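You operate a simulated robot arm through the tools that you are given. There is no shell and no other tool. Be economical: measure what you need, move in short steps, check, and stop when the job is done.

Carry out the task below with a simulated two-armed robot. There is one attempt and no reset: what you move stays moved.

## Task
Brush the tea stain out of the white cup and stand it on the silver tray.
Fine: work it in the cup grip; the teacup brush goes back on its spot; the other cup stays; no cup dropped or knocked over. What is to be rubbed or washed off counts as gone when no trace of it is left.
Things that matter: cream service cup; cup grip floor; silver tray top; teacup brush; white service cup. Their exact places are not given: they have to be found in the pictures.

The check looks at the end state, three seconds after you hand in, the way a careful person would. Anything else that was tipped, shoved, dropped, spilled or broken makes it a failure.

## Robot
Two 7-joint arms with two-finger grippers on one trunk, on a base that drives. Base frame: it is fixed to the floor where the robot stands at the start and does not move with it; the origin is under the middle of the robot, x ahead of it, y to its left, z up; the surface under the hand at the start is at about z = 0.85. Readings come in m, degrees, newtons and seconds.
The left shoulder is at the start at [0.034, 0.162, 1.181], the right one opposite. With the tool pointing down near the work surface each hand reaches from about 0.26 to 0.72 m from the robot's upright axis, wherever it stands, measured 20 degrees to its own side. Places, roughly: cup grip floor [-1, -0.5, 0.5]; silver tray top [0.6, 0.4, 0.9]; teacup brush [-1, -0.5, 0.5]. Payload 2.45 kg a hand.
The TCP of each hand is the grasp point between the finger pads, 0.026 m short of the fingertips. In the tool frame z runs along the fingers and y along their closing line. Largest opening 0.096 m; the body of the gripper starts 0.069 m behind the TCP.
Orientation is told as [roll, pitch, yaw] about the base's x, y, z axes, in that order, counted from this pose: with the fingers straight down and closing along the base's y, the tool's x points along the base's -x, its y along +y and its z along -z.

## Interface
- The arms move only by the tool apply_moves. It takes "left_commands", "right_commands" or both (then of equal length, played together; a hand with none holds still); each is a list of rows, each a list of 7 numbers: the shift along the base's x, y, z in units of 50 mm (1.0 is 50 mm), then the turn, a rotation vector about the base's x, y, z in units of 6 degrees (1.0 is 6 degrees), then the closure, from 0 (fully open) to 1 (shut). In form: [[tx, ty, tz, ax, ay, az, grip], ...]. A call has 1 to 8 rows; each row shifts and turns the commanded pose from where the row before left it. A call with a number of a shift or a turn outside -1 to 1 is refused whole. Each row takes 0.2 s and may step no farther than 0.05 m and 8.6 degrees from the row before; otherwise, or with a gripper value out of range, the whole call is refused. Where a pose cannot be reached the arm comes as near as it can. A force on the tool above 90 N (or 10 N above the force at the start of the call, whichever is more), or a blocked arm, ends the call early, and 0.2 s more pass. Each finger halts on what it meets, pressing with about 34 N; the grip force reading is that of the motor and also rises with nothing between the fingers. The clock runs only during rows and for 0.2 s after the last one: add rows that do not move to give the fingers time. It gives the time, the measured TCP pose, the force on the tool (base axes), the opening and the grip force at its end, in the units of the frame above (readings bear some noise), with the torque about the TCP (base axes, N m) and any sound that the robot's microphone picked up.
- Cameras (640 x 400 px; columns grow to the right, rows downward): "scene" is now at [0.0596, -0.0371, 1.6369]; the picture's right is [-0.63, -0.77, 0.00], its down [-0.71, 0.57, -0.42] and it looks along [0.32, -0.26, -0.91] (base axes); focal length 214 px, centre (320, 200). "left" rides on the left gripper at [0.082, -0.003, -0.098] in its tool frame; the picture's right is [0.04, 1.00, 0.00], its down [-0.73, 0.03, -0.68] and it looks along [-0.68, 0.03, 0.73] (tool axes); focal length 256 px, centre (320, 200). "right" rides on the right gripper at [0.082, 0.003, -0.098] in its tool frame; the picture's right is [-0.04, 1.00, 0.00], its down [-0.73, -0.03, -0.68] and it looks along [-0.68, -0.03, 0.73] (tool axes); focal length 256 px, centre (320, 200).
- snapshot(camera): a new picture of that camera. It takes no simulated time.
- slide_trunk(by): slides the trunk up (or, below 0, down) by that many m; the arms and the scene camera ride with it, the base frame stays. It gives what a move gives, with no picture.
- steer(legs): drives the robot by 1 to 6 legs, each [ahead, left, turn to the left] in m, m and degrees, along the robot's own axes; the way and the turn of a leg run together, so that a leg with both is an arc; at most 1.5 m and 180 degrees a leg. The arms and the cameras ride along, it lands a little off, and it stops where it bumps. It gives what a move gives.
- pan_tilt(pan, tilt): turns the head with the scene camera to pan (to the left, within 120 degrees either way) and tilt (down, from -29 to 69), counted from straight ahead of the robot. It gives what a move gives.
- measure_at(camera, pixels): for up to 12 pixels [column, row] of the newest picture of that camera ("zoom" is the newest enlarged one), the place [x, y, z] in the base frame of the surface seen there, good to about 0.003 m. It takes no simulated time.
- zoom(camera, box): a new picture of the part [left, top, right, bottom] of that camera's present view, enlarged. It takes no simulated time.
- finish_job(): hands the job in; it is judged then, once.

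Work in short steps. Measure before you move; look again where a grasp or a placing could have gone wrong, and mend it. You have 80 turns and 62 pictures in all, those below and enlarged ones among them. Open the grippers and draw the arms clear of the work before you hand the job in, unless the task says otherwise; then end with one line.

The tools are called after "Request:" as name(argument=value, ...) on one line, values as JSON. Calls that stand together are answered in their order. apply_moves: Moves the arms, as the interface text tells. Its arguments: {"type":"object","properties":{"left_commands":{"type":"array","items":{"type":"array","items":{"type":"number"}}},"right_commands":{"type":"array","items":{"type":"array","items":{"type":"number"}}}},"required":[]} The other tools are called the same way: slide_trunk (by) slides the trunk up or down; steer (legs) drives the base; pan_tilt (pan, tilt) turns the head that bears the scene camera; snapshot (camera) takes a picture; measure_at (camera, pixels) gives the place of the surface under pixels of a picture; zoom (camera, box) takes an enlarged picture of a part of a camera's view; finish_job () hands the job in.

At the start:

```text
clock: 0.0
left_tool_pos: [0.5303, 0.3336, 1.2402]
left_ee_rot: [-0.2, 0.1, 0.0]
left_ft_force: [0.7, -1.3, 0.4]
left_moment: [0.03, 0.01, -0.03]
left_opening: 0.0963
left_finger_force: 0.0
right_tool_pos: [0.4782, -0.2121, 1.2926]
right_ee_rot: [0.0, 0.0, -0.1]
right_ft_force: [-0.4, 0.1, -0.2]
right_moment: [0.01, -0.01, -0.01]
right_opening: 0.0961
right_finger_force: 0.1
trunk travel left (down, up): [-0.35, 0.217]
robot x, y, heading: [-0.0024, 0.0026, -0.0]
head pan, tilt: [-39.2, 65.3]
```

scene: 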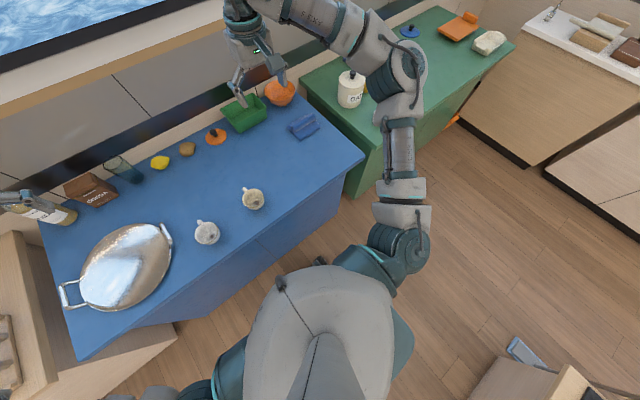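
right: 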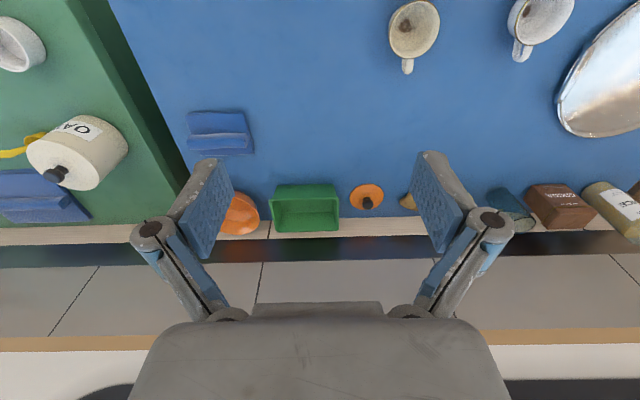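
left: 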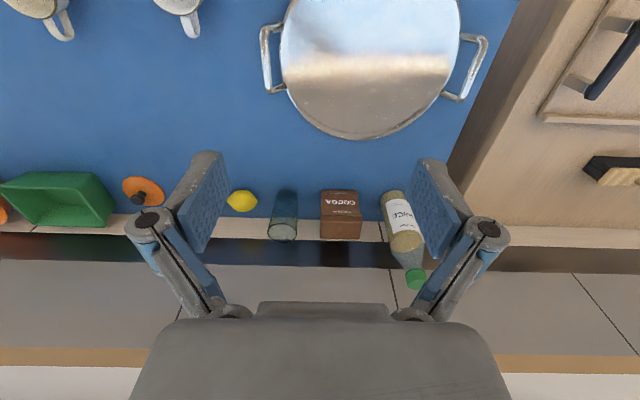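

The scene shows two cups near (253,198) and (207,232) and the tray near (125,265). I zoom in on the cups and measure them before turning the head towards the back right.

Request:
zoom(camera="scene", box=[170, 170, 290, 260])

Request:
measure_at(camera="scene", pixels=[[253, 198], [207, 232], [125, 265], [230, 215], [525, 355]])

Request:
pan_tilt(pan=-118, tilt=50)

Request:
snapshot(camera="scene")

```text
4.44 times, centred on (230, 215) of scene
```

zoom: 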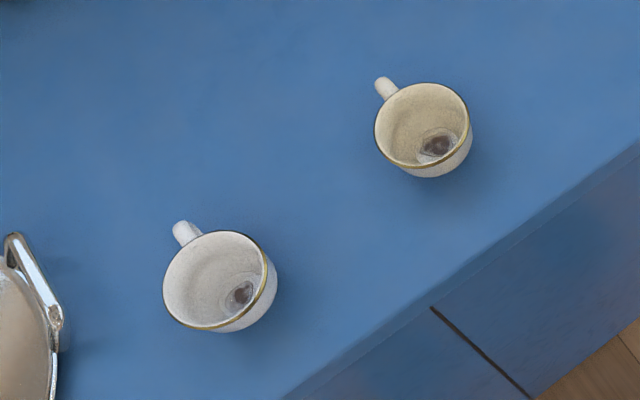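

```text
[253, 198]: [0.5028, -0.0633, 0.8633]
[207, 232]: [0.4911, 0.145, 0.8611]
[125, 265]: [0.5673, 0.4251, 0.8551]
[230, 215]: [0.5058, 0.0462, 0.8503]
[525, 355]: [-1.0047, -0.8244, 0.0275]
```

```text
clock: 1.5
left_tool_pos: [0.5273, 0.3332, 1.2433]
left_ee_rot: [-0.1, -0.1, 0.1]
left_ft_force: [-0.5, -0.1, 0.4]
left_moment: [0.01, 0.01, 0.0]
left_opening: 0.0962
left_finger_force: 0.1
right_tool_pos: [0.4737, -0.2102, 1.2937]
right_ee_rot: [0.0, -0.2, -0.1]
right_ft_force: [0.0, -0.2, 0.1]
right_moment: [0.01, 0.01, 0.01]
right_opening: 0.0962
right_finger_force: 0.1
trunk travel left (down, up): [-0.35, 0.217]
robot x, y, heading: [-0.0015, 0.0011, 0.1]
head pan, tilt: [-118.0, 50.0]
```

```text
57 pictures are left
```

scene: 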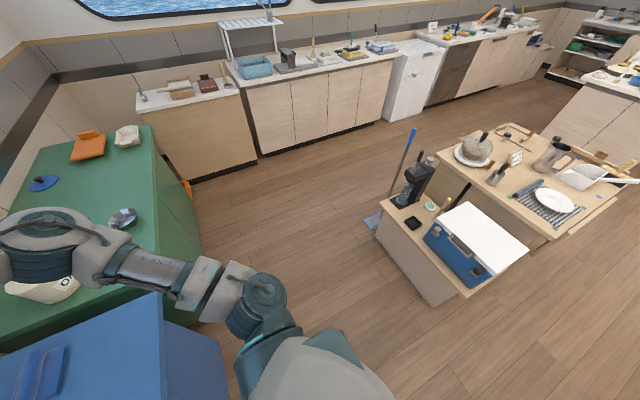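

The low stand at (440,220) carries a dark device, probably the cup grip. I zoom in and measure there.

Request:
zoom(camera="scene", box=[360, 140, 540, 310])

Request:
measure_at(camera="scene", pixels=[[405, 200], [412, 223], [430, 205], [455, 200], [485, 235], [380, 237], [460, 295], [415, 185], [550, 200], [390, 205], [400, 215], [430, 300]])

```text
2.35 times, centred on (450, 225) of scene
```

zoom: 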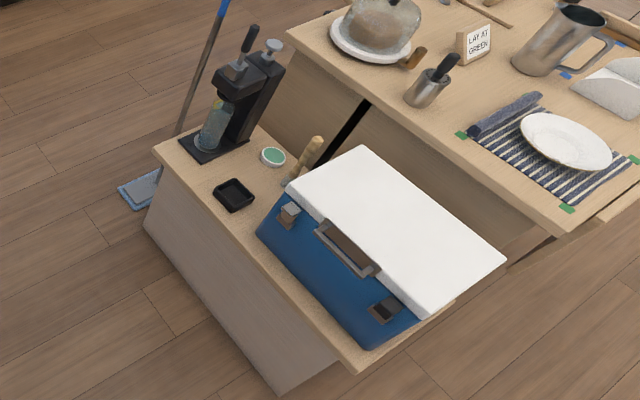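

```text
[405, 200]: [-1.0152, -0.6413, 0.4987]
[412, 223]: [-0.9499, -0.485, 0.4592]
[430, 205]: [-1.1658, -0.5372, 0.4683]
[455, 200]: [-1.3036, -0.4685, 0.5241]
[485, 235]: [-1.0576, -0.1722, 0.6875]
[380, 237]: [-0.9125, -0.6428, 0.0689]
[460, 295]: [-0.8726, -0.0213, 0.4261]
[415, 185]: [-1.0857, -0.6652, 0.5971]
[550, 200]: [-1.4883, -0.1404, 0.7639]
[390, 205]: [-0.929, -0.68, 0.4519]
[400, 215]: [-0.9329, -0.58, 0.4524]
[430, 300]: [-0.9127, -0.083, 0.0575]
```

The black square socket at zoom (233,195) is likely the cup grip, and the wooden thing at (305,155) is perhaps the brush. I first study the white cup with the head pointed at it.

Request:
pan_tilt(pan=15, tilt=60)

Request:
zoom(camera="scene", box=[270, 150, 370, 212])

Request:
snapshot(camera="scene")

```text
clock: 3.7
left_tool_pos: [0.5277, 0.333, 1.2434]
left_ee_rot: [0.0, -0.1, 0.2]
left_ft_force: [0.2, 0.5, 0.5]
left_moment: [0.0, 0.0, -0.03]
left_opening: 0.0959
left_finger_force: 0.0
right_tool_pos: [0.4731, -0.211, 1.2943]
right_ee_rot: [0.0, -0.2, -0.1]
right_ft_force: [0.5, 0.4, 0.0]
right_moment: [0.0, 0.0, -0.04]
right_opening: 0.0961
right_finger_force: 0.2
trunk travel left (down, up): [-0.35, 0.217]
robot x, y, heading: [-0.004, 0.0003, 0.0]
head pan, tilt: [15.0, 60.0]
```

```text
6.40 times, centred on (320, 181) of scene
```

zoom: 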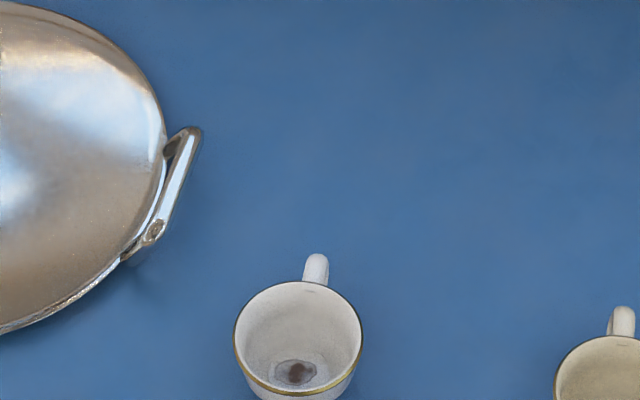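

```text
54 pictures are left
```

scene: 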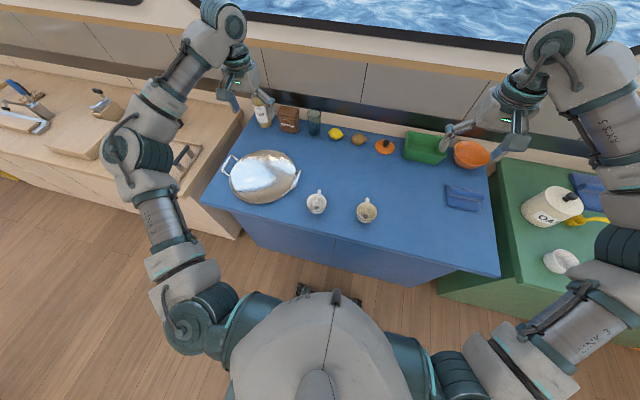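

The white cup is at (316,203) with its handle facing away from the robot. I zoom on it and then measure the rim, handle and base.

Request:
zoom(camera="scene", box=[292, 182, 340, 218])

Request:
measure_at(camera="scene", pixels=[[316, 196], [307, 202], [326, 202], [317, 211], [316, 205], [319, 192], [300, 200], [316, 213]])

```text
11.11 times, centred on (316, 200) of scene
```

zoom: 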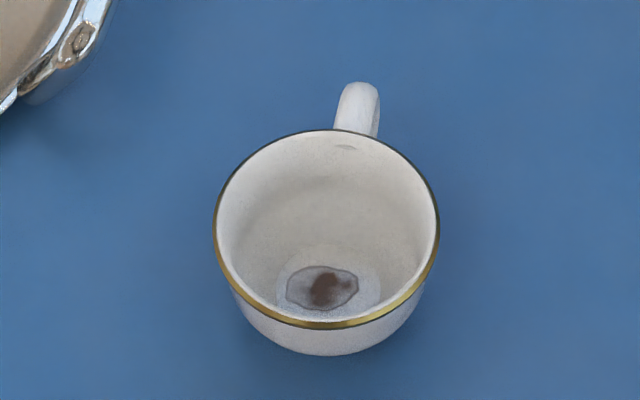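

```text
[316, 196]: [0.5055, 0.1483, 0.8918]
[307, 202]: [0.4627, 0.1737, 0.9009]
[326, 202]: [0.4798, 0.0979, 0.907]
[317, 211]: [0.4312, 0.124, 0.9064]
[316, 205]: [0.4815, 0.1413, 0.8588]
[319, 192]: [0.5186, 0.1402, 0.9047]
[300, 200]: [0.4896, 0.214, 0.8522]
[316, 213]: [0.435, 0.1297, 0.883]
```

The rim is clear in the zoom picture. I measure rim points, the handle and the stain on it.

Request:
measure_at(camera="zoom", pixels=[[217, 225], [436, 225], [325, 134], [325, 322], [357, 90], [357, 110], [322, 288], [290, 288], [356, 288], [330, 352], [240, 305], [375, 125]])

```text
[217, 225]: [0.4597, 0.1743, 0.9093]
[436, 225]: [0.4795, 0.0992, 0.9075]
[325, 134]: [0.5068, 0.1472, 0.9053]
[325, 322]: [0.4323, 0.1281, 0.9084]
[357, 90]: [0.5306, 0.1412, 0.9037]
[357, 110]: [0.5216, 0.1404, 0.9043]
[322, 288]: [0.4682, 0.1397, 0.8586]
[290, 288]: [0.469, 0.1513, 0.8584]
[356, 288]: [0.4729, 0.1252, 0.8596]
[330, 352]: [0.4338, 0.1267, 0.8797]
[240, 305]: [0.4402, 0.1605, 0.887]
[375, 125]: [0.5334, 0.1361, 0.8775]
```

White cup: rim centre about (0.470, 0.137), diameter about 0.078, top z 0.908, handle to +x. I bring the left hand over it, closing along y, and check with the hand camera.

Request:
apply_moves(left_commands=[[-0.29, -0.98, -0.5, 0, 0, 0, 0], [-0.29, -0.98, -0.5, 0, 0, 0, 0], [-0.29, -0.98, -0.5, 0, 0, 0, 0], [-0.29, -0.98, -0.5, 0, 0, 0, 0], [0, 0, -1, 0, 0, 0, 0], [0, 0, -1, 0, 0, 0, 0], [0, 0, -0.6, 0, 0, 0, 0], [0, 0, 0, 0, 0, 0, 0]])

Request:
snapshot(camera="left")

```text
refused: row 1 steps farther than a row can; nothing moved
```

```text
52 pictures are left
```

left: 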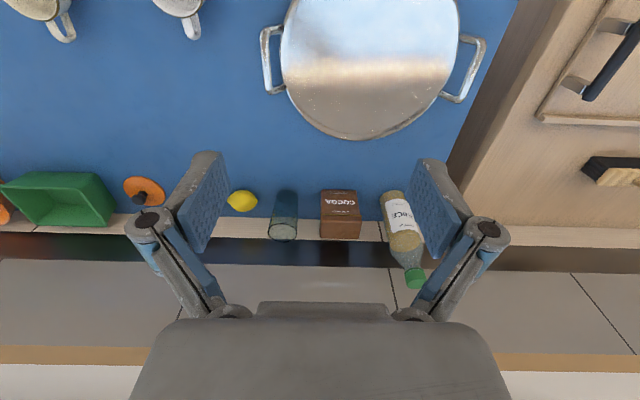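

The step was too long (norm above 50 mm). I split it into shorter rows; the camera view still shows the start pose.

Request:
apply_moves(left_commands=[[-0.23, -0.784, -0.4, 0, 0, 0, 0], [-0.23, -0.784, -0.4, 0, 0, 0, 0], [-0.23, -0.784, -0.4, 0, 0, 0, 0], [-0.23, -0.784, -0.4, 0, 0, 0, 0], [-0.23, -0.784, -0.4, 0, 0, 0, 0], [0, 0, -1, 0, 0, 0, 0], [0, 0, -1, 0, 0, 0, 0], [0, 0, -0.5, 0, 0, 0, 0]])

Request:
snapshot(camera="left")

```text
clock: 5.5
left_tool_pos: [0.4694, 0.137, 1.0183]
left_ee_rot: [-0.1, -0.1, 0.0]
left_ft_force: [0.9, 0.0, 0.2]
left_moment: [-0.01, -0.03, -0.01]
left_opening: 0.0961
left_finger_force: 0.1
right_tool_pos: [0.4734, -0.2096, 1.2955]
right_ee_rot: [-0.1, -0.2, -0.1]
right_ft_force: [-0.3, -0.5, 0.1]
right_moment: [-0.02, 0.01, -0.01]
right_opening: 0.0961
right_finger_force: 0.1
trunk travel left (down, up): [-0.35, 0.217]
robot x, y, heading: [0.0008, 0.0001, -0.2]
head pan, tilt: [15.0, 60.0]
```

```text
51 pictures are left
```

left: 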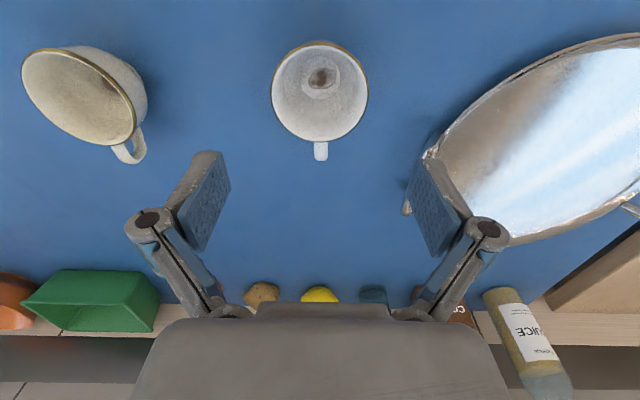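

The cup at (320,93) looks centred between the fingers; I confirm with rim points in this picture.

Request:
measure_at(camera="left", pixels=[[273, 92], [366, 92], [318, 43], [318, 138], [320, 155], [286, 120], [353, 120]])

```text
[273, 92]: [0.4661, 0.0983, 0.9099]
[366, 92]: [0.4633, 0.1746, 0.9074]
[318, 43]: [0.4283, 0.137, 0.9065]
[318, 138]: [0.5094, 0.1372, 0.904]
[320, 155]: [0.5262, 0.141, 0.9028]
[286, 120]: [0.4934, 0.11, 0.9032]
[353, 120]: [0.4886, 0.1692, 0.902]
```

Centre (0.469, 0.137) matches the hand. I descend to TCP z 0.892, checking the force, with fingers open.

Request:
apply_moves(left_commands=[[0, 0, -0.8, 0, 0, 0, 0], [0, 0, -0.8, 0, 0, 0, 0], [0, 0, -0.5, 0, 0, 0, 0], [0, 0, -0.42, 0, 0, 0, 0], [0, 0, 0, 0, 0, 0, 0]])

Request:
snapshot(camera="left")

```text
clock: 6.7
left_tool_pos: [0.4681, 0.1356, 0.8911]
left_ee_rot: [0.1, 0.0, 0.2]
left_ft_force: [0.0, -0.9, -0.9]
left_moment: [0.02, -0.04, 0.0]
left_opening: 0.096
left_finger_force: 0.1
right_tool_pos: [0.4729, -0.212, 1.2942]
right_ee_rot: [0.1, -0.2, -0.1]
right_ft_force: [-0.4, 0.6, 0.1]
right_moment: [-0.01, -0.02, -0.01]
right_opening: 0.0961
right_finger_force: 0.1
trunk travel left (down, up): [-0.35, 0.217]
robot x, y, heading: [-0.0009, -0.0018, 0.1]
head pan, tilt: [15.0, 60.0]
```

```text
50 pictures are left
```

left: 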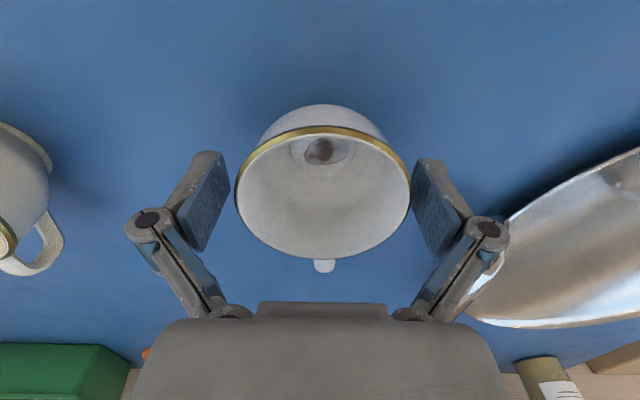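

Fingers straddle the rim, almost centred. I close gently, give time, then lift a little.

Request:
apply_moves(left_commands=[[0, 0, 0, 0, 0, 0, 0.3], [0, 0, 0, 0, 0, 0, 0.6], [0, 0, 0, 0, 0, 0, 1], [0, 0, 0, 0, 0, 0, 1], [0, 0, 0.4, 0, 0, 0, 1], [0, 0, 0.8, 0, 0, 0, 1], [0, 0, 0, 0, 0, 0, 1]])

Request:
snapshot(camera="left")

```text
clock: 8.3
left_tool_pos: [0.4701, 0.1364, 0.9538]
left_ee_rot: [0.0, -0.1, 0.0]
left_ft_force: [-0.1, -0.2, -2.0]
left_moment: [0.0, 0.0, 0.04]
left_opening: 0.0665
left_finger_force: 33.9
right_tool_pos: [0.4738, -0.2119, 1.2941]
right_ee_rot: [0.1, 0.0, -0.1]
right_ft_force: [-0.1, -0.4, -0.7]
right_moment: [-0.01, 0.01, -0.01]
right_opening: 0.0959
right_finger_force: 0.0
trunk travel left (down, up): [-0.35, 0.217]
robot x, y, heading: [0.0013, 0.0011, 0.2]
head pan, tilt: [15.0, 60.0]
```

```text
49 pictures are left
```

left: 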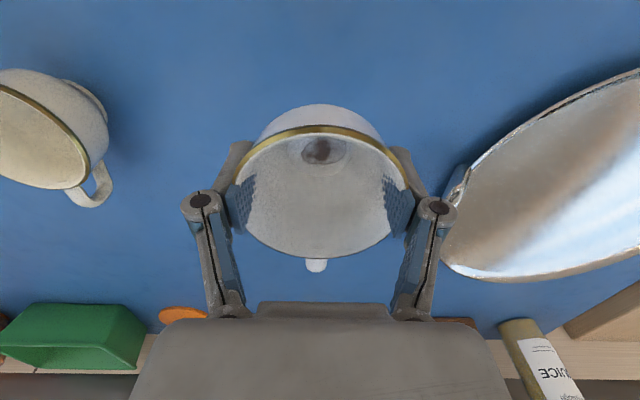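

Cup held (34 N, about 2 N weight). I raise it, back off and turn around towards the low stand.

Request:
apply_moves(left_commands=[[0, 0, 1, 0, 0, 0, 1], [0, 0, 1, 0, 0, 0, 1], [0, 0, 1, 0, 0, 0, 1]])

Request:
steer(legs=[[-0.2, 0, 0], [0, 0, -90], [0, 0, -90], [0.1, 0.4, 0]])

Request:
pan_tilt(pan=0, tilt=55)

Request:
snapshot(camera="scene")

```text
clock: 9.1
left_tool_pos: [0.4676, 0.1352, 1.1025]
left_ee_rot: [0.1, 0.0, 0.1]
left_ft_force: [0.4, -0.1, -0.8]
left_moment: [-0.01, 0.01, 0.0]
left_opening: 0.0665
left_finger_force: 34.2
right_tool_pos: [0.4733, -0.2119, 1.2948]
right_ee_rot: [0.0, -0.2, -0.1]
right_ft_force: [0.3, -0.6, 0.0]
right_moment: [0.01, 0.0, 0.01]
right_opening: 0.096
right_finger_force: 0.1
trunk travel left (down, up): [-0.35, 0.217]
robot x, y, heading: [-0.0007, 0.0009, -0.0]
head pan, tilt: [15.0, 60.0]
```

```text
clock: 20.4
left_tool_pos: [-0.7505, -0.5392, 1.1025]
left_ee_rot: [0.3, -0.2, -178.6]
left_ft_force: [-0.4, 0.6, -1.1]
left_moment: [0.03, -0.03, 0.0]
left_opening: 0.0663
left_finger_force: 34.0
right_tool_pos: [-0.7643, -0.1905, 1.2937]
right_ee_rot: [0.3, -0.3, -178.6]
right_ft_force: [0.2, 0.1, 0.8]
right_moment: [0.03, -0.03, 0.04]
right_opening: 0.096
right_finger_force: 0.2
trunk travel left (down, up): [-0.35, 0.217]
robot x, y, heading: [-0.2842, -0.3968, -178.5]
head pan, tilt: [15.0, 60.0]
```

```text
clock: 21.1
left_tool_pos: [-0.7474, -0.536, 1.1051]
left_ee_rot: [0.3, -0.3, -178.5]
left_ft_force: [0.0, 0.9, -1.2]
left_moment: [-0.04, 0.03, -0.01]
left_opening: 0.0666
left_finger_force: 34.5
right_tool_pos: [-0.7613, -0.1874, 1.2951]
right_ee_rot: [0.4, -0.3, -178.7]
right_ft_force: [-0.5, 1.5, -0.8]
right_moment: [-0.09, -0.02, -0.02]
right_opening: 0.0963
right_finger_force: 0.1
trunk travel left (down, up): [-0.35, 0.217]
robot x, y, heading: [-0.2829, -0.3963, -178.6]
head pan, tilt: [0.0, 55.0]
```

```text
48 pictures are left
```

scene: 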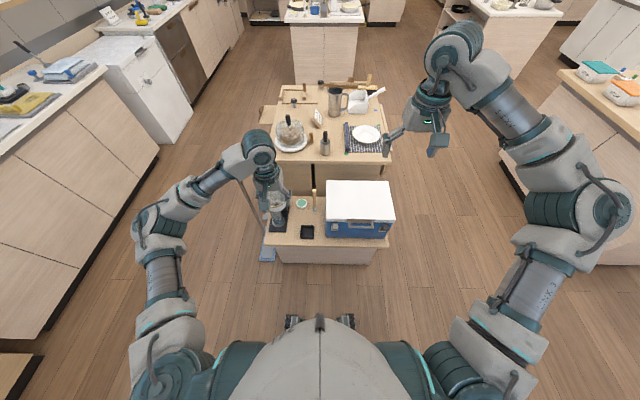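

The stand is ahead: black socket at (307,231), green spot (301,203), wooden brush at (315,198). I zoom and measure these.

Request:
zoom(camera="scene", box=[262, 180, 342, 250])

Request:
measure_at(camera="zoom", pixels=[[360, 400], [300, 190], [417, 140], [417, 200]])

```text
5.71 times, centred on (302, 215) of scene
```

zoom: 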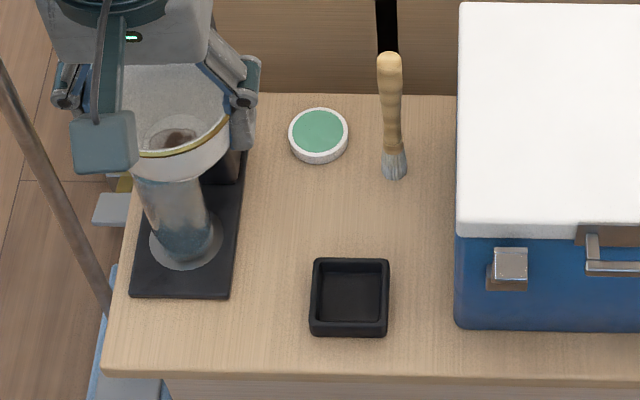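

```text
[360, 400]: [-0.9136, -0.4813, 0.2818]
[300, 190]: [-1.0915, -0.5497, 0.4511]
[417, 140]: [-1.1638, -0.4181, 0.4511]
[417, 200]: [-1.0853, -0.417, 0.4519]
```

The brush appears to stand upright on its bristles at zoom (394,165); the black square socket is at (350,297). I measure them in detail.

Request:
measure_at(camera="zoom", pixels=[[318, 265], [383, 265], [385, 330], [315, 330], [350, 295], [389, 60], [389, 75], [391, 110], [392, 140], [394, 165], [394, 178], [458, 150]])

Request:
measure_at(camera="scene", pixels=[[300, 203], [280, 200], [330, 233], [327, 192], [360, 185], [327, 215], [285, 178]])

```text
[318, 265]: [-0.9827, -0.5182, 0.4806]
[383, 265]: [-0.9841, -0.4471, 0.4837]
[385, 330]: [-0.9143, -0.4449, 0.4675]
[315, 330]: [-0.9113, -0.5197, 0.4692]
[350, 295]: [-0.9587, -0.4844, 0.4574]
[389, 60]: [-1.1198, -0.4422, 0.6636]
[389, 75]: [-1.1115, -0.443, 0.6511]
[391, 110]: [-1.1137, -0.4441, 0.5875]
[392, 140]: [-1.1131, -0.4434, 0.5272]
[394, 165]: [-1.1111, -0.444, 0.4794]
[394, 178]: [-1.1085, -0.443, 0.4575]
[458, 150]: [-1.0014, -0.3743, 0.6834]
```

```text
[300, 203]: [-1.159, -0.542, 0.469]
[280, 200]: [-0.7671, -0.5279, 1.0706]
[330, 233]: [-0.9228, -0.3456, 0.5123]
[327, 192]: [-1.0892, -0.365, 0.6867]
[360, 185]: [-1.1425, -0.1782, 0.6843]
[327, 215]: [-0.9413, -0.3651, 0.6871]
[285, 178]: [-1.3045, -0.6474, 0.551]
```

Brush stands at (-1.112,-0.443), top z 0.668; socket centre near (-0.947,-0.483), floor z 0.457. A mop pole left of the stand may be in the arm's way, so I measure it and the device before driving in.

Request:
measure_at(camera="scene", pixels=[[241, 183], [246, 195], [254, 213], [262, 232], [268, 255], [278, 205], [268, 213]])

Request:
zoom(camera="scene", box=[200, 130, 330, 270])

```text
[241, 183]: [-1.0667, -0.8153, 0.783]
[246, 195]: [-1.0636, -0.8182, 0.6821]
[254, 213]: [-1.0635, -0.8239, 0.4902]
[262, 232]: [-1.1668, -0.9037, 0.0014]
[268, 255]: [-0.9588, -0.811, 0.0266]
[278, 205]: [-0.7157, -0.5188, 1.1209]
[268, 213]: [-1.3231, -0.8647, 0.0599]
```

```text
2.86 times, centred on (265, 200) of scene
```

zoom: 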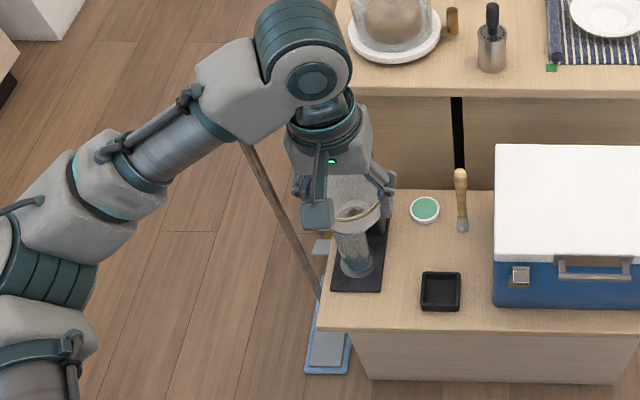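

The pole (-1.06,-0.82) is beyond the left arm's reach zone if I only go 0.2 m forward. I drive ahead 0.2 m and square up, then lower the trunk.

Request:
steer(legs=[[0.2, 0, -1.4]])

Request:
slide_trunk(by=-0.33)

Request:
snapshot(camera="scene")

Request:
snapshot(camera="left")

```text
clock: 22.7
left_tool_pos: [-0.9467, -0.5371, 1.104]
left_ee_rot: [-0.2, -0.3, -179.7]
left_ft_force: [-1.0, -0.2, -2.1]
left_moment: [0.01, -0.02, -0.02]
left_opening: 0.0664
left_finger_force: 34.3
right_tool_pos: [-0.951, -0.1893, 1.2971]
right_ee_rot: [-0.1, -0.4, -180.0]
right_ft_force: [-0.2, 0.1, 0.2]
right_moment: [0.04, 0.01, 0.01]
right_opening: 0.096
right_finger_force: 0.0
trunk travel left (down, up): [-0.35, 0.217]
robot x, y, heading: [-0.4835, -0.3989, -179.8]
head pan, tilt: [0.0, 55.0]
```

```text
clock: 26.0
left_tool_pos: [-0.9443, -0.5362, 0.7757]
left_ee_rot: [0.0, -0.5, -179.7]
left_ft_force: [-0.1, 0.3, -0.8]
left_moment: [0.0, 0.01, -0.03]
left_opening: 0.0667
left_finger_force: 34.0
right_tool_pos: [-0.9495, -0.1869, 0.9688]
right_ee_rot: [0.0, -0.5, -180.0]
right_ft_force: [0.9, 0.6, -0.1]
right_moment: [0.0, 0.0, 0.01]
right_opening: 0.0963
right_finger_force: 0.1
trunk travel left (down, up): [-0.02, 0.547]
robot x, y, heading: [-0.4841, -0.3945, -179.6]
head pan, tilt: [0.0, 55.0]
```

```text
45 pictures are left
```

scene: 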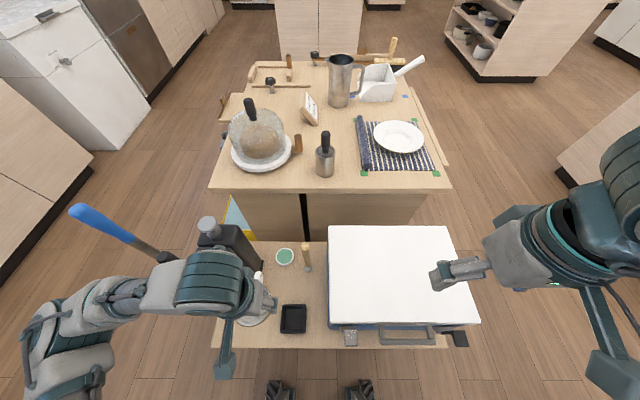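

```text
44 pictures are left
```

left: 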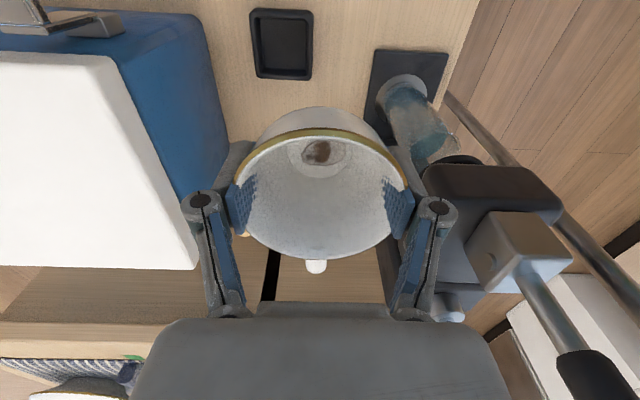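

The left hand is near the black machine with the lever at (230,240). I zoom in on the socket and machine and measure clearances.

Request:
zoom(camera="scene", box=[190, 215, 350, 355])

Request:
measure_at(camera="left", pixels=[[257, 12], [307, 12], [310, 76], [262, 76], [285, 45], [390, 55], [480, 190], [540, 260], [500, 225], [250, 40], [316, 40], [590, 370]])

```text
2.86 times, centred on (270, 285) of scene
```

zoom: 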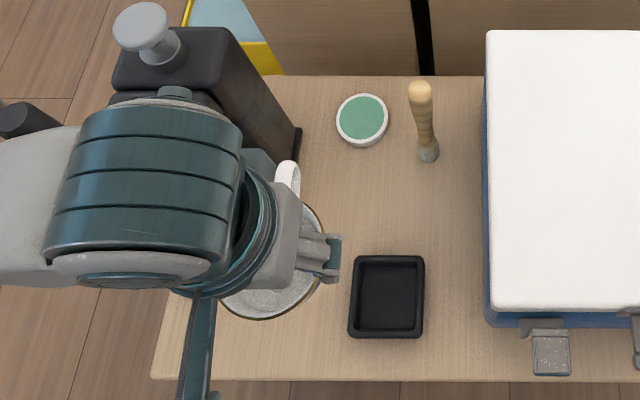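

```text
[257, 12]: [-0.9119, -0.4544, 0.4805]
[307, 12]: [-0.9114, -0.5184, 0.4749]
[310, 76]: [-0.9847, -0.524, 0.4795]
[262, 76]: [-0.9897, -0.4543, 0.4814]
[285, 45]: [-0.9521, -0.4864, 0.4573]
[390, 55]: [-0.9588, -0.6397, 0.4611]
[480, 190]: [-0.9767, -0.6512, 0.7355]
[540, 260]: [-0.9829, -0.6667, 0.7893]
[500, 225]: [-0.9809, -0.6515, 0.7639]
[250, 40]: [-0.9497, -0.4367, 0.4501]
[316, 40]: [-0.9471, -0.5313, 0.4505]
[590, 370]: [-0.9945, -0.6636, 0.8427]
```

Socket centre: (-0.949,-0.4835), rim z 0.481, floor 0.457. I shift the cup sideways away from the machine and then lower it to about 0.06 m above the socket.

Request:
apply_moves(left_commands=[[-0.05, 0.527, 0, 0, 0, 0, 1], [-0.044, 0.527, 0, 0, 0, 0, 1], [0, 0, -0.8, 0, 0, 0, 1], [0, 0, -0.8, 0, 0, 0, 1], [0, 0, -0.8, 0, 0, 0, 1], [0, 0, -0.8, 0, 0, 0, 1], [0, 0, 0, 0, 0, 0, 1]])

Request:
snapshot(camera="scene")

Request:
snapshot(camera="left")

```text
clock: 27.6
left_tool_pos: [-0.9491, -0.4845, 0.6171]
left_ee_rot: [-0.1, -0.3, -179.6]
left_ft_force: [-0.5, -0.4, -1.5]
left_moment: [-0.02, -0.02, -0.02]
left_opening: 0.0663
left_finger_force: 34.2
right_tool_pos: [-0.9498, -0.1876, 0.9681]
right_ee_rot: [0.0, -0.5, -179.9]
right_ft_force: [-0.6, 0.1, 0.5]
right_moment: [0.01, 0.01, 0.01]
right_opening: 0.0959
right_finger_force: 0.1
trunk travel left (down, up): [-0.02, 0.547]
robot x, y, heading: [-0.4837, -0.3957, -179.8]
head pan, tilt: [0.0, 55.0]
```

```text
42 pictures are left
```

scene: 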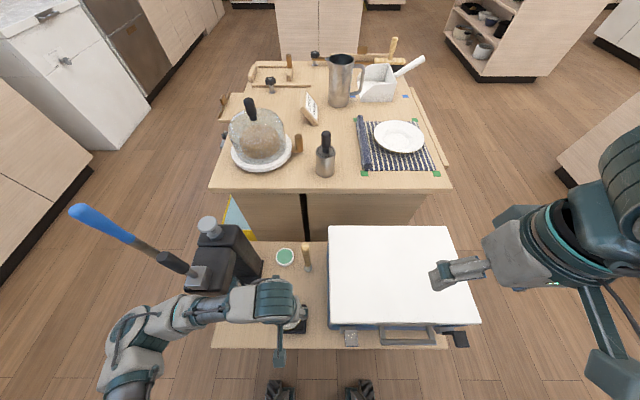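

```text
41 pictures are left
```

left: 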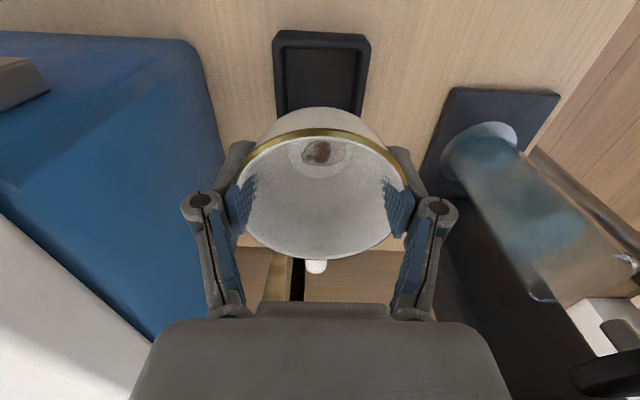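

The forearm passes close in front of the machine, at (225,305) against (215,285). I measure the gap before lowering further.

Request:
measure_at(camera="scene", pixels=[[235, 295], [205, 305], [180, 315], [270, 300], [205, 290], [210, 275], [190, 278], [175, 262], [235, 310], [225, 260], [250, 285]])

Request:
zoom(camera="scene", box=[100, 200, 340, 380])

```text
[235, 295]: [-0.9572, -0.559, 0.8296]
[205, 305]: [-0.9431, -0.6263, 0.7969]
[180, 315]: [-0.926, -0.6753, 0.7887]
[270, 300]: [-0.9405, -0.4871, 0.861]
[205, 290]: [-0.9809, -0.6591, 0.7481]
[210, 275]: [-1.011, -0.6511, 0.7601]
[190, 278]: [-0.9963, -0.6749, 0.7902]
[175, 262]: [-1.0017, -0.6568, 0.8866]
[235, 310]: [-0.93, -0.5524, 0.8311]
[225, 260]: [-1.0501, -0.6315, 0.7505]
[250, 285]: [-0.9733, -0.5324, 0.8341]
```

```text
2.22 times, centred on (220, 290) of scene
```

zoom: 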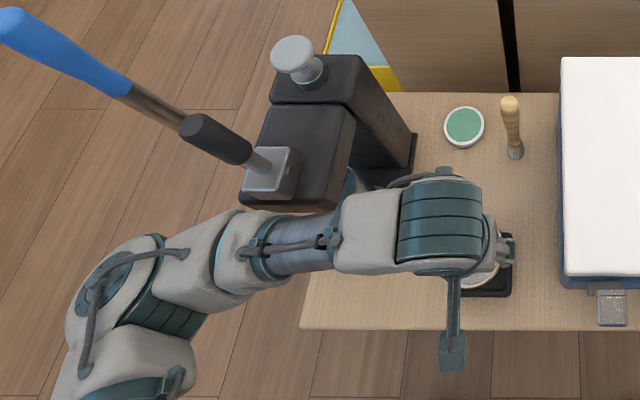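

The forearm (x -0.94, z 0.80 at y -0.63) would graze the machine head (front x -0.975, top 0.75) if lowered. I raise the hand and back off 0.15 m so the forearm approaches more from the front.

Request:
apply_moves(left_commands=[[0, 0, 1, 0, 0, 0, 1], [0, 0, 1, 0, 0, 0, 1]])

Request:
steer(legs=[[-0.16, 0, 0]])

Request:
apply_moves(left_commands=[[-0.9, 0, 0, 0, 0, 0, 1], [-0.9, 0, 0, 0, 0, 0, 1], [-0.9, 0, 0, 0, 0, 0, 1], [0, 0, 0, 0, 0, 0, 1]])

Request:
zoom(camera="scene", box=[100, 160, 360, 360])

```text
clock: 28.2
left_tool_pos: [-0.9473, -0.485, 0.7195]
left_ee_rot: [-0.1, -0.6, -179.7]
left_ft_force: [0.0, -0.5, -1.5]
left_moment: [-0.03, -0.01, -0.04]
left_opening: 0.0666
left_finger_force: 34.2
right_tool_pos: [-0.9488, -0.1888, 0.9696]
right_ee_rot: [0.0, -0.5, -179.9]
right_ft_force: [-0.5, -0.5, -0.6]
right_moment: [-0.01, 0.02, 0.02]
right_opening: 0.0961
right_finger_force: 0.1
trunk travel left (down, up): [-0.02, 0.547]
robot x, y, heading: [-0.483, -0.3999, -179.8]
head pan, tilt: [0.0, 55.0]
```

```text
clock: 29.6
left_tool_pos: [-0.7839, -0.4856, 0.7154]
left_ee_rot: [0.0, -0.5, -179.5]
left_ft_force: [0.0, 0.3, -0.8]
left_moment: [0.01, 0.01, -0.02]
left_opening: 0.0665
left_finger_force: 34.3
right_tool_pos: [-0.7896, -0.1881, 0.9691]
right_ee_rot: [0.2, -0.6, -179.7]
right_ft_force: [-0.1, -0.2, 0.2]
right_moment: [0.01, -0.01, 0.01]
right_opening: 0.0962
right_finger_force: 0.0
trunk travel left (down, up): [-0.02, 0.547]
robot x, y, heading: [-0.3221, -0.3997, -179.6]
head pan, tilt: [0.0, 55.0]
```

```text
clock: 30.6
left_tool_pos: [-0.9148, -0.4841, 0.7182]
left_ee_rot: [0.0, -0.9, -179.5]
left_ft_force: [0.5, 0.3, -0.8]
left_moment: [0.0, -0.01, 0.01]
left_opening: 0.0664
left_finger_force: 34.2
right_tool_pos: [-0.7826, -0.1876, 0.9711]
right_ee_rot: [0.0, -0.9, -179.7]
right_ft_force: [-0.2, 0.7, -0.6]
right_moment: [0.03, -0.01, -0.01]
right_opening: 0.0962
right_finger_force: 0.0
trunk travel left (down, up): [-0.02, 0.547]
robot x, y, heading: [-0.3215, -0.3987, -179.4]
head pan, tilt: [0.0, 55.0]
```

```text
2.00 times, centred on (230, 260) of scene
```

zoom: 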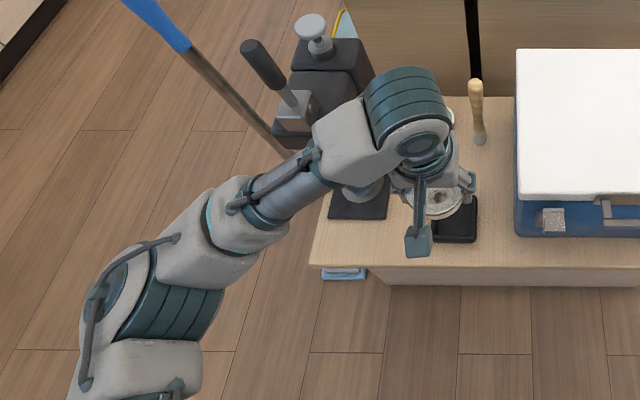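

The forearm now comes in diagonally. I check the distance to the machine again on this enlarged picture.

Request:
measure_at(camera="zoom", pixels=[[318, 150], [340, 130], [300, 165], [375, 110], [360, 195], [370, 205], [290, 130], [320, 75], [235, 190], [440, 210]])

```text
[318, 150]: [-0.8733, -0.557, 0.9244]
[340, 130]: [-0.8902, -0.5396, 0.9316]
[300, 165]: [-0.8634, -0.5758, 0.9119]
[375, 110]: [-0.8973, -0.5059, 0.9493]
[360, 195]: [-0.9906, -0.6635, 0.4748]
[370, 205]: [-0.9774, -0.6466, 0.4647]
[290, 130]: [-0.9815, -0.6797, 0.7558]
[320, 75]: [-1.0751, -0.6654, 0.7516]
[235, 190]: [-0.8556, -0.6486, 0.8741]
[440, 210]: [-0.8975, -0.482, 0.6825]
```

Now there is a margin of about 5 cm. I line up over the socket at x -0.949 and lower to TCP z about 0.56.

Request:
apply_moves(left_commands=[[-0.68, 0, 0, 0, 0, 0, 1], [0, 0, -0.8, 0, 0, 0, 1], [0, 0, -0.8, 0, 0, 0, 1], [0, 0, -0.8, 0, 0, 0, 1], [0, 0, -0.7, 0, 0, 0, 1], [0, 0, 0, 0, 0, 0, 1]])

Request:
snapshot(camera="left")

Request:
zoom(camera="scene", box=[200, 180, 360, 300])

```text
clock: 32.0
left_tool_pos: [-0.9494, -0.4835, 0.5627]
left_ee_rot: [0.0, -0.8, -179.5]
left_ft_force: [0.0, 0.9, -1.8]
left_moment: [0.03, -0.01, -0.03]
left_opening: 0.0662
left_finger_force: 33.6
right_tool_pos: [-0.783, -0.1872, 0.9718]
right_ee_rot: [0.0, -0.9, -179.7]
right_ft_force: [0.1, -0.3, 0.0]
right_moment: [0.03, -0.01, 0.02]
right_opening: 0.0958
right_finger_force: 0.0
trunk travel left (down, up): [-0.02, 0.547]
robot x, y, heading: [-0.3193, -0.3946, -179.7]
head pan, tilt: [0.0, 55.0]
```

```text
38 pictures are left
```

left: 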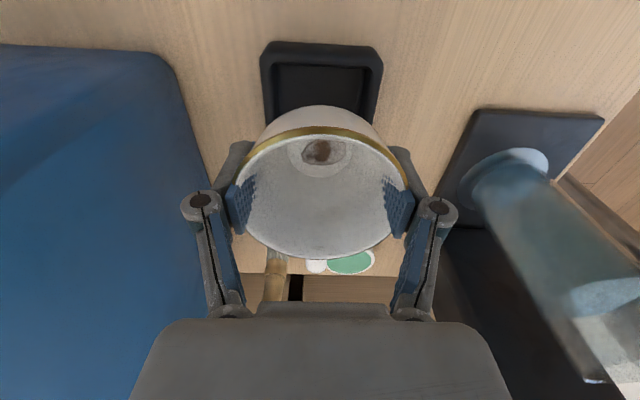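

```text
3.33 times, centred on (280, 240) of scene
```

zoom: 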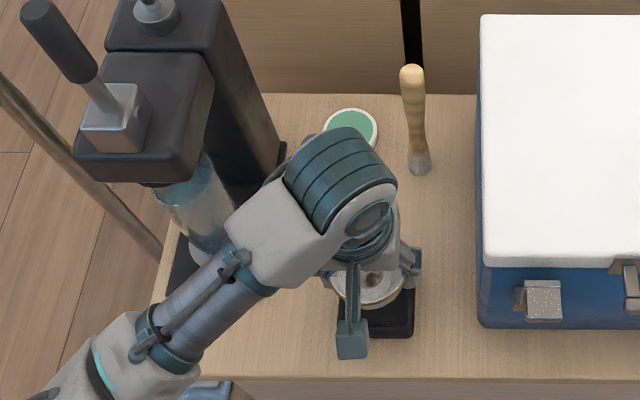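

Aligned over the socket. I check the cup's true centre in the hand against the TCP and the socket once more.

Request:
measure_at(camera="left", pixels=[[318, 155], [318, 129], [318, 255], [275, 141], [366, 141], [317, 267], [268, 50], [375, 52], [320, 85], [285, 110], [355, 110], [320, 108]])

```text
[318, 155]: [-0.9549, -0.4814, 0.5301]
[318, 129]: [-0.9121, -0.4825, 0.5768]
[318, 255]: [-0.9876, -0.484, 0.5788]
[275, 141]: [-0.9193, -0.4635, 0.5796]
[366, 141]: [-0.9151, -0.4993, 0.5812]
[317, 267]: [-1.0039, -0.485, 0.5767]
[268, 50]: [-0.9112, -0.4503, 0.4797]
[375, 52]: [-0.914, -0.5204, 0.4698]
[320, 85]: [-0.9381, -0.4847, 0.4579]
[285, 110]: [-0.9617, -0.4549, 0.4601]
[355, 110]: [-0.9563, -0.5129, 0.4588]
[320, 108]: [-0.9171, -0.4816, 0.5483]
```

The cup is centred over the socket; its base is about 0.063 m above the socket floor. I lower slowly, letting contact end it.

Request:
apply_moves(left_commands=[[0, 0, -0.4, 0, 0, 0, 1], [0, 0, -0.3, 0, 0, 0, 1], [0, 0, -0.15, 0, 0, 0, 1], [0, 0, -0.15, 0, 0, 0, 1], [0, 0, -0.1, 0, 0, 0, 1], [0, 0, -0.1, 0, 0, 0, 1], [0, 0, 0, 0, 0, 0, 1]])

Request:
snapshot(camera="left")

```text
clock: 33.6
left_tool_pos: [-0.9504, -0.4832, 0.5005]
left_ee_rot: [0.1, -0.7, -179.4]
left_ft_force: [-1.3, 1.8, 1.3]
left_moment: [0.05, 0.11, -0.05]
left_opening: 0.0699
left_finger_force: 34.0
right_tool_pos: [-0.7832, -0.1873, 0.9691]
right_ee_rot: [0.1, -0.8, -179.8]
right_ft_force: [0.6, 0.2, 0.4]
right_moment: [0.0, 0.0, 0.0]
right_opening: 0.0962
right_finger_force: 0.1
trunk travel left (down, up): [-0.02, 0.547]
robot x, y, heading: [-0.3226, -0.3963, -179.9]
head pan, tilt: [0.0, 55.0]
```

```text
36 pictures are left
```

left: 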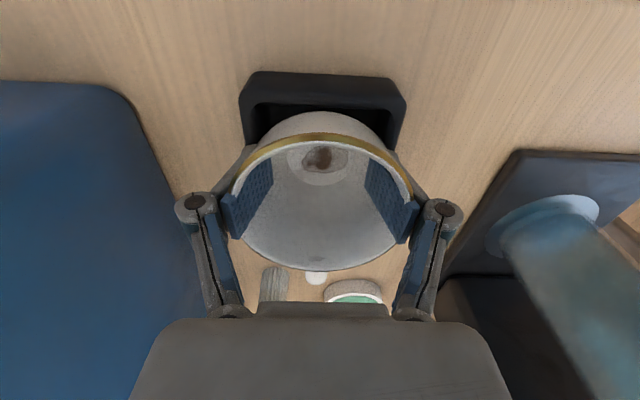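

The force rose slightly and the cup shifted in the fingers, so it touches something. I measure whether its base sits at the floor.

Request:
measure_at(camera="left", pixels=[[318, 158], [318, 137], [318, 265], [270, 150], [370, 150], [300, 155], [340, 155]])

```text
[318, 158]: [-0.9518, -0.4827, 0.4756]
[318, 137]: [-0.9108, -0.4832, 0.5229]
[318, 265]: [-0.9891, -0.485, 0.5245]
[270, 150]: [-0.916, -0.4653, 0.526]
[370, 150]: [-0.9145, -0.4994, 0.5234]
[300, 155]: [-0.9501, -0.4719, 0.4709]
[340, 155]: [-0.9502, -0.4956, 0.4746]
```

Cup base is about 0.466, roughly 8 mm above the measured floor, and the fingertips (0.4745) are near the socket wall top. I look from the scene camera for tilt before releasing.

Request:
zoom(camera="scene", box=[260, 220, 320, 270])

```text
8.00 times, centred on (290, 245) of scene
```

zoom: 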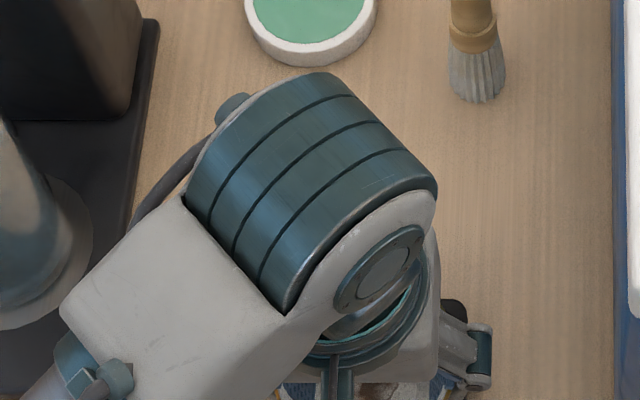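

The wrist hides the cup there. I open the fingers gradually without moving, so that the cup settles, then look with the hand camera.

Request:
apply_moves(left_commands=[[0, 0, 0, 0, 0, 0, 0.25], [0, 0, 0, 0, 0, 0, 0.18], [0, 0, 0, 0, 0, 0, 0.12], [0, 0, 0, 0, 0, 0, 0.05]])

Request:
snapshot(camera="left")

Request:
measure_at(camera="left", pixels=[[318, 158], [318, 137], [318, 265], [270, 150], [370, 150], [300, 155], [340, 155]])

```text
clock: 34.6
left_tool_pos: [-0.9484, -0.4849, 0.5024]
left_ee_rot: [0.0, -0.9, -179.4]
left_ft_force: [-0.2, 0.2, -0.7]
left_moment: [-0.02, 0.01, 0.0]
left_opening: 0.0914
left_finger_force: 0.1
right_tool_pos: [-0.7835, -0.1882, 0.9707]
right_ee_rot: [0.2, -0.9, -179.7]
right_ft_force: [-0.5, -0.2, -0.5]
right_moment: [0.02, -0.01, -0.04]
right_opening: 0.096
right_finger_force: 0.0
trunk travel left (down, up): [-0.02, 0.547]
robot x, y, heading: [-0.3223, -0.3971, -179.7]
head pan, tilt: [0.0, 55.0]
```

```text
34 pictures are left
```

left: 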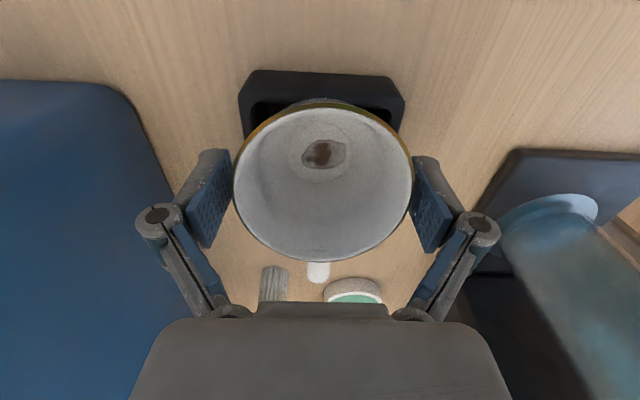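

```text
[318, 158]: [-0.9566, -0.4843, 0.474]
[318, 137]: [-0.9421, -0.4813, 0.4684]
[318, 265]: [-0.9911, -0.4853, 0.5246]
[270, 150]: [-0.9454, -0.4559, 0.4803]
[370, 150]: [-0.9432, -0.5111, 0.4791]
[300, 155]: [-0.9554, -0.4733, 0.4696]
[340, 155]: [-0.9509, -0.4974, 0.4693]
```

The cup tilted towards the robot (front rim now at row 103). I measure how far, to see whether the handle is riding on the back wall.

Request:
measure_at(camera="left", pixels=[[322, 105], [322, 256], [318, 262], [236, 175], [411, 175], [318, 275], [265, 125], [380, 125], [318, 118], [300, 240]])

```text
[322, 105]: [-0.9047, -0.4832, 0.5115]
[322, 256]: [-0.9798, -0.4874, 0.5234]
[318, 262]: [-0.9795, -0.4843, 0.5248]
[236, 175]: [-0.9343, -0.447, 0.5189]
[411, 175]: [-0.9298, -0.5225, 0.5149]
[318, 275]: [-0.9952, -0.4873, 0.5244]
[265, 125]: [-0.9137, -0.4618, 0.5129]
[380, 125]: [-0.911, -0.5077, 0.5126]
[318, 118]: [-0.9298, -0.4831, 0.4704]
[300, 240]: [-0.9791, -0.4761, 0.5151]
```

The handle rides on the back wall (rim 0.5115 front, 0.5245 back), so the cup leans about 9.5°. I regrip it aligned with its lean, lift, right it and turn it 45° so the handle goes over a corner.

Request:
apply_moves(left_commands=[[0.05, 0, 0.07, 0, 0.8, 0, 0.05], [0.05, 0.02, 0.07, 0, 0.78, 0, 0.05], [0, 0, 0, 0, 0, 0, 0.4], [0, 0, 0, 0, 0, 0, 1], [0, 0, 0, 0, 0, 0, 1], [0, 0, 0.4, 0, 0, 0, 1], [0, 0, 0.6, 0, -0.78, 0, 1], [0, 0, 0.2, 0, -0.8, 0, 1]])

Request:
snapshot(camera="left")

```text
clock: 36.4
left_tool_pos: [-0.9426, -0.4827, 0.5706]
left_ee_rot: [0.0, -0.7, -179.5]
left_ft_force: [0.5, -0.3, -1.1]
left_moment: [0.03, -0.01, -0.01]
left_opening: 0.0666
left_finger_force: 34.6
right_tool_pos: [-0.7833, -0.1878, 0.9708]
right_ee_rot: [0.2, -1.0, -179.7]
right_ft_force: [0.3, 0.1, 0.2]
right_moment: [-0.02, 0.06, 0.04]
right_opening: 0.0961
right_finger_force: 0.0
trunk travel left (down, up): [-0.02, 0.547]
robot x, y, heading: [-0.3201, -0.3968, -179.7]
head pan, tilt: [0.0, 55.0]
```

```text
33 pictures are left
```

left: 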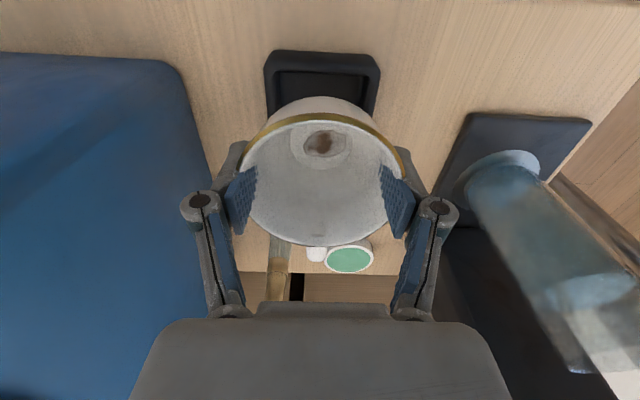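

The cup is lifted again. I check its uprightness and centre relative to the hand.

Request:
measure_at(camera="left", pixels=[[320, 117], [316, 243], [260, 140], [383, 140], [300, 145], [345, 145], [323, 150], [323, 160]])

Request:
apply_moves(left_commands=[[0, 0, 0, 0, 0, 1, 1], [0, 0, 0, 0, 0, 1, 1], [0, 0, 0, 0, 0, 1, 1], [0, 0, 0, 0, 0, 1, 1], [0, 0, 0, 0, 0, 1, 1], [0, 0, 0, 0, 0, 1, 1], [0, 0, 0, 0, 0, 1, 1], [0, 0, 0, 0, 0, 0.5, 1]])

Request:
snapshot(camera="left")

```text
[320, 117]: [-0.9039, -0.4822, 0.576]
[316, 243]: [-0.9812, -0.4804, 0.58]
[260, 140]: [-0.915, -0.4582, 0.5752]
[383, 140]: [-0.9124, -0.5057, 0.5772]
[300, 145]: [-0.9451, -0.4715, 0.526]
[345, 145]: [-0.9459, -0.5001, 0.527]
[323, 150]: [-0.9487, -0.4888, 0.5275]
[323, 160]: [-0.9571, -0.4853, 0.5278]
```

```text
clock: 38.2
left_tool_pos: [-0.9448, -0.4844, 0.571]
left_ee_rot: [0.1, -0.8, -134.4]
left_ft_force: [-0.3, 0.7, -1.9]
left_moment: [0.01, -0.03, 0.03]
left_opening: 0.0668
left_finger_force: 34.3
right_tool_pos: [-0.7842, -0.1881, 0.9703]
right_ee_rot: [0.1, -0.9, -179.7]
right_ft_force: [-0.3, -0.1, -0.1]
right_moment: [-0.04, 0.01, 0.0]
right_opening: 0.096
right_finger_force: 0.1
trunk travel left (down, up): [-0.02, 0.547]
robot x, y, heading: [-0.3227, -0.4013, -179.8]
head pan, tilt: [0.0, 55.0]
```

```text
32 pictures are left
```

left: 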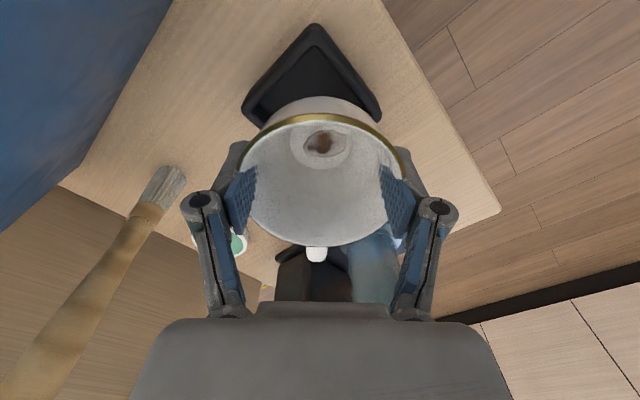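

Rotated. I measure the rim to centre it on the socket (-0.9495,-0.483).

Request:
measure_at(camera="left", pixels=[[320, 117], [316, 243], [252, 146], [393, 150], [323, 150], [317, 254], [313, 27], [243, 112], [380, 112], [315, 80]])

```text
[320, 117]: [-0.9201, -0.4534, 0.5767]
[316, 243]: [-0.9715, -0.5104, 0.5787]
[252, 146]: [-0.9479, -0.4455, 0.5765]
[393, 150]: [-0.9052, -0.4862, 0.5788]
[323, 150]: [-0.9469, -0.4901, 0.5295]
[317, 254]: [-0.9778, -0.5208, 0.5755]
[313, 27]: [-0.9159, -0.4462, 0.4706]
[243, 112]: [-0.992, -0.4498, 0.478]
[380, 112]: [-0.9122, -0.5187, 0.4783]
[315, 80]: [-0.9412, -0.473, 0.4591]
```

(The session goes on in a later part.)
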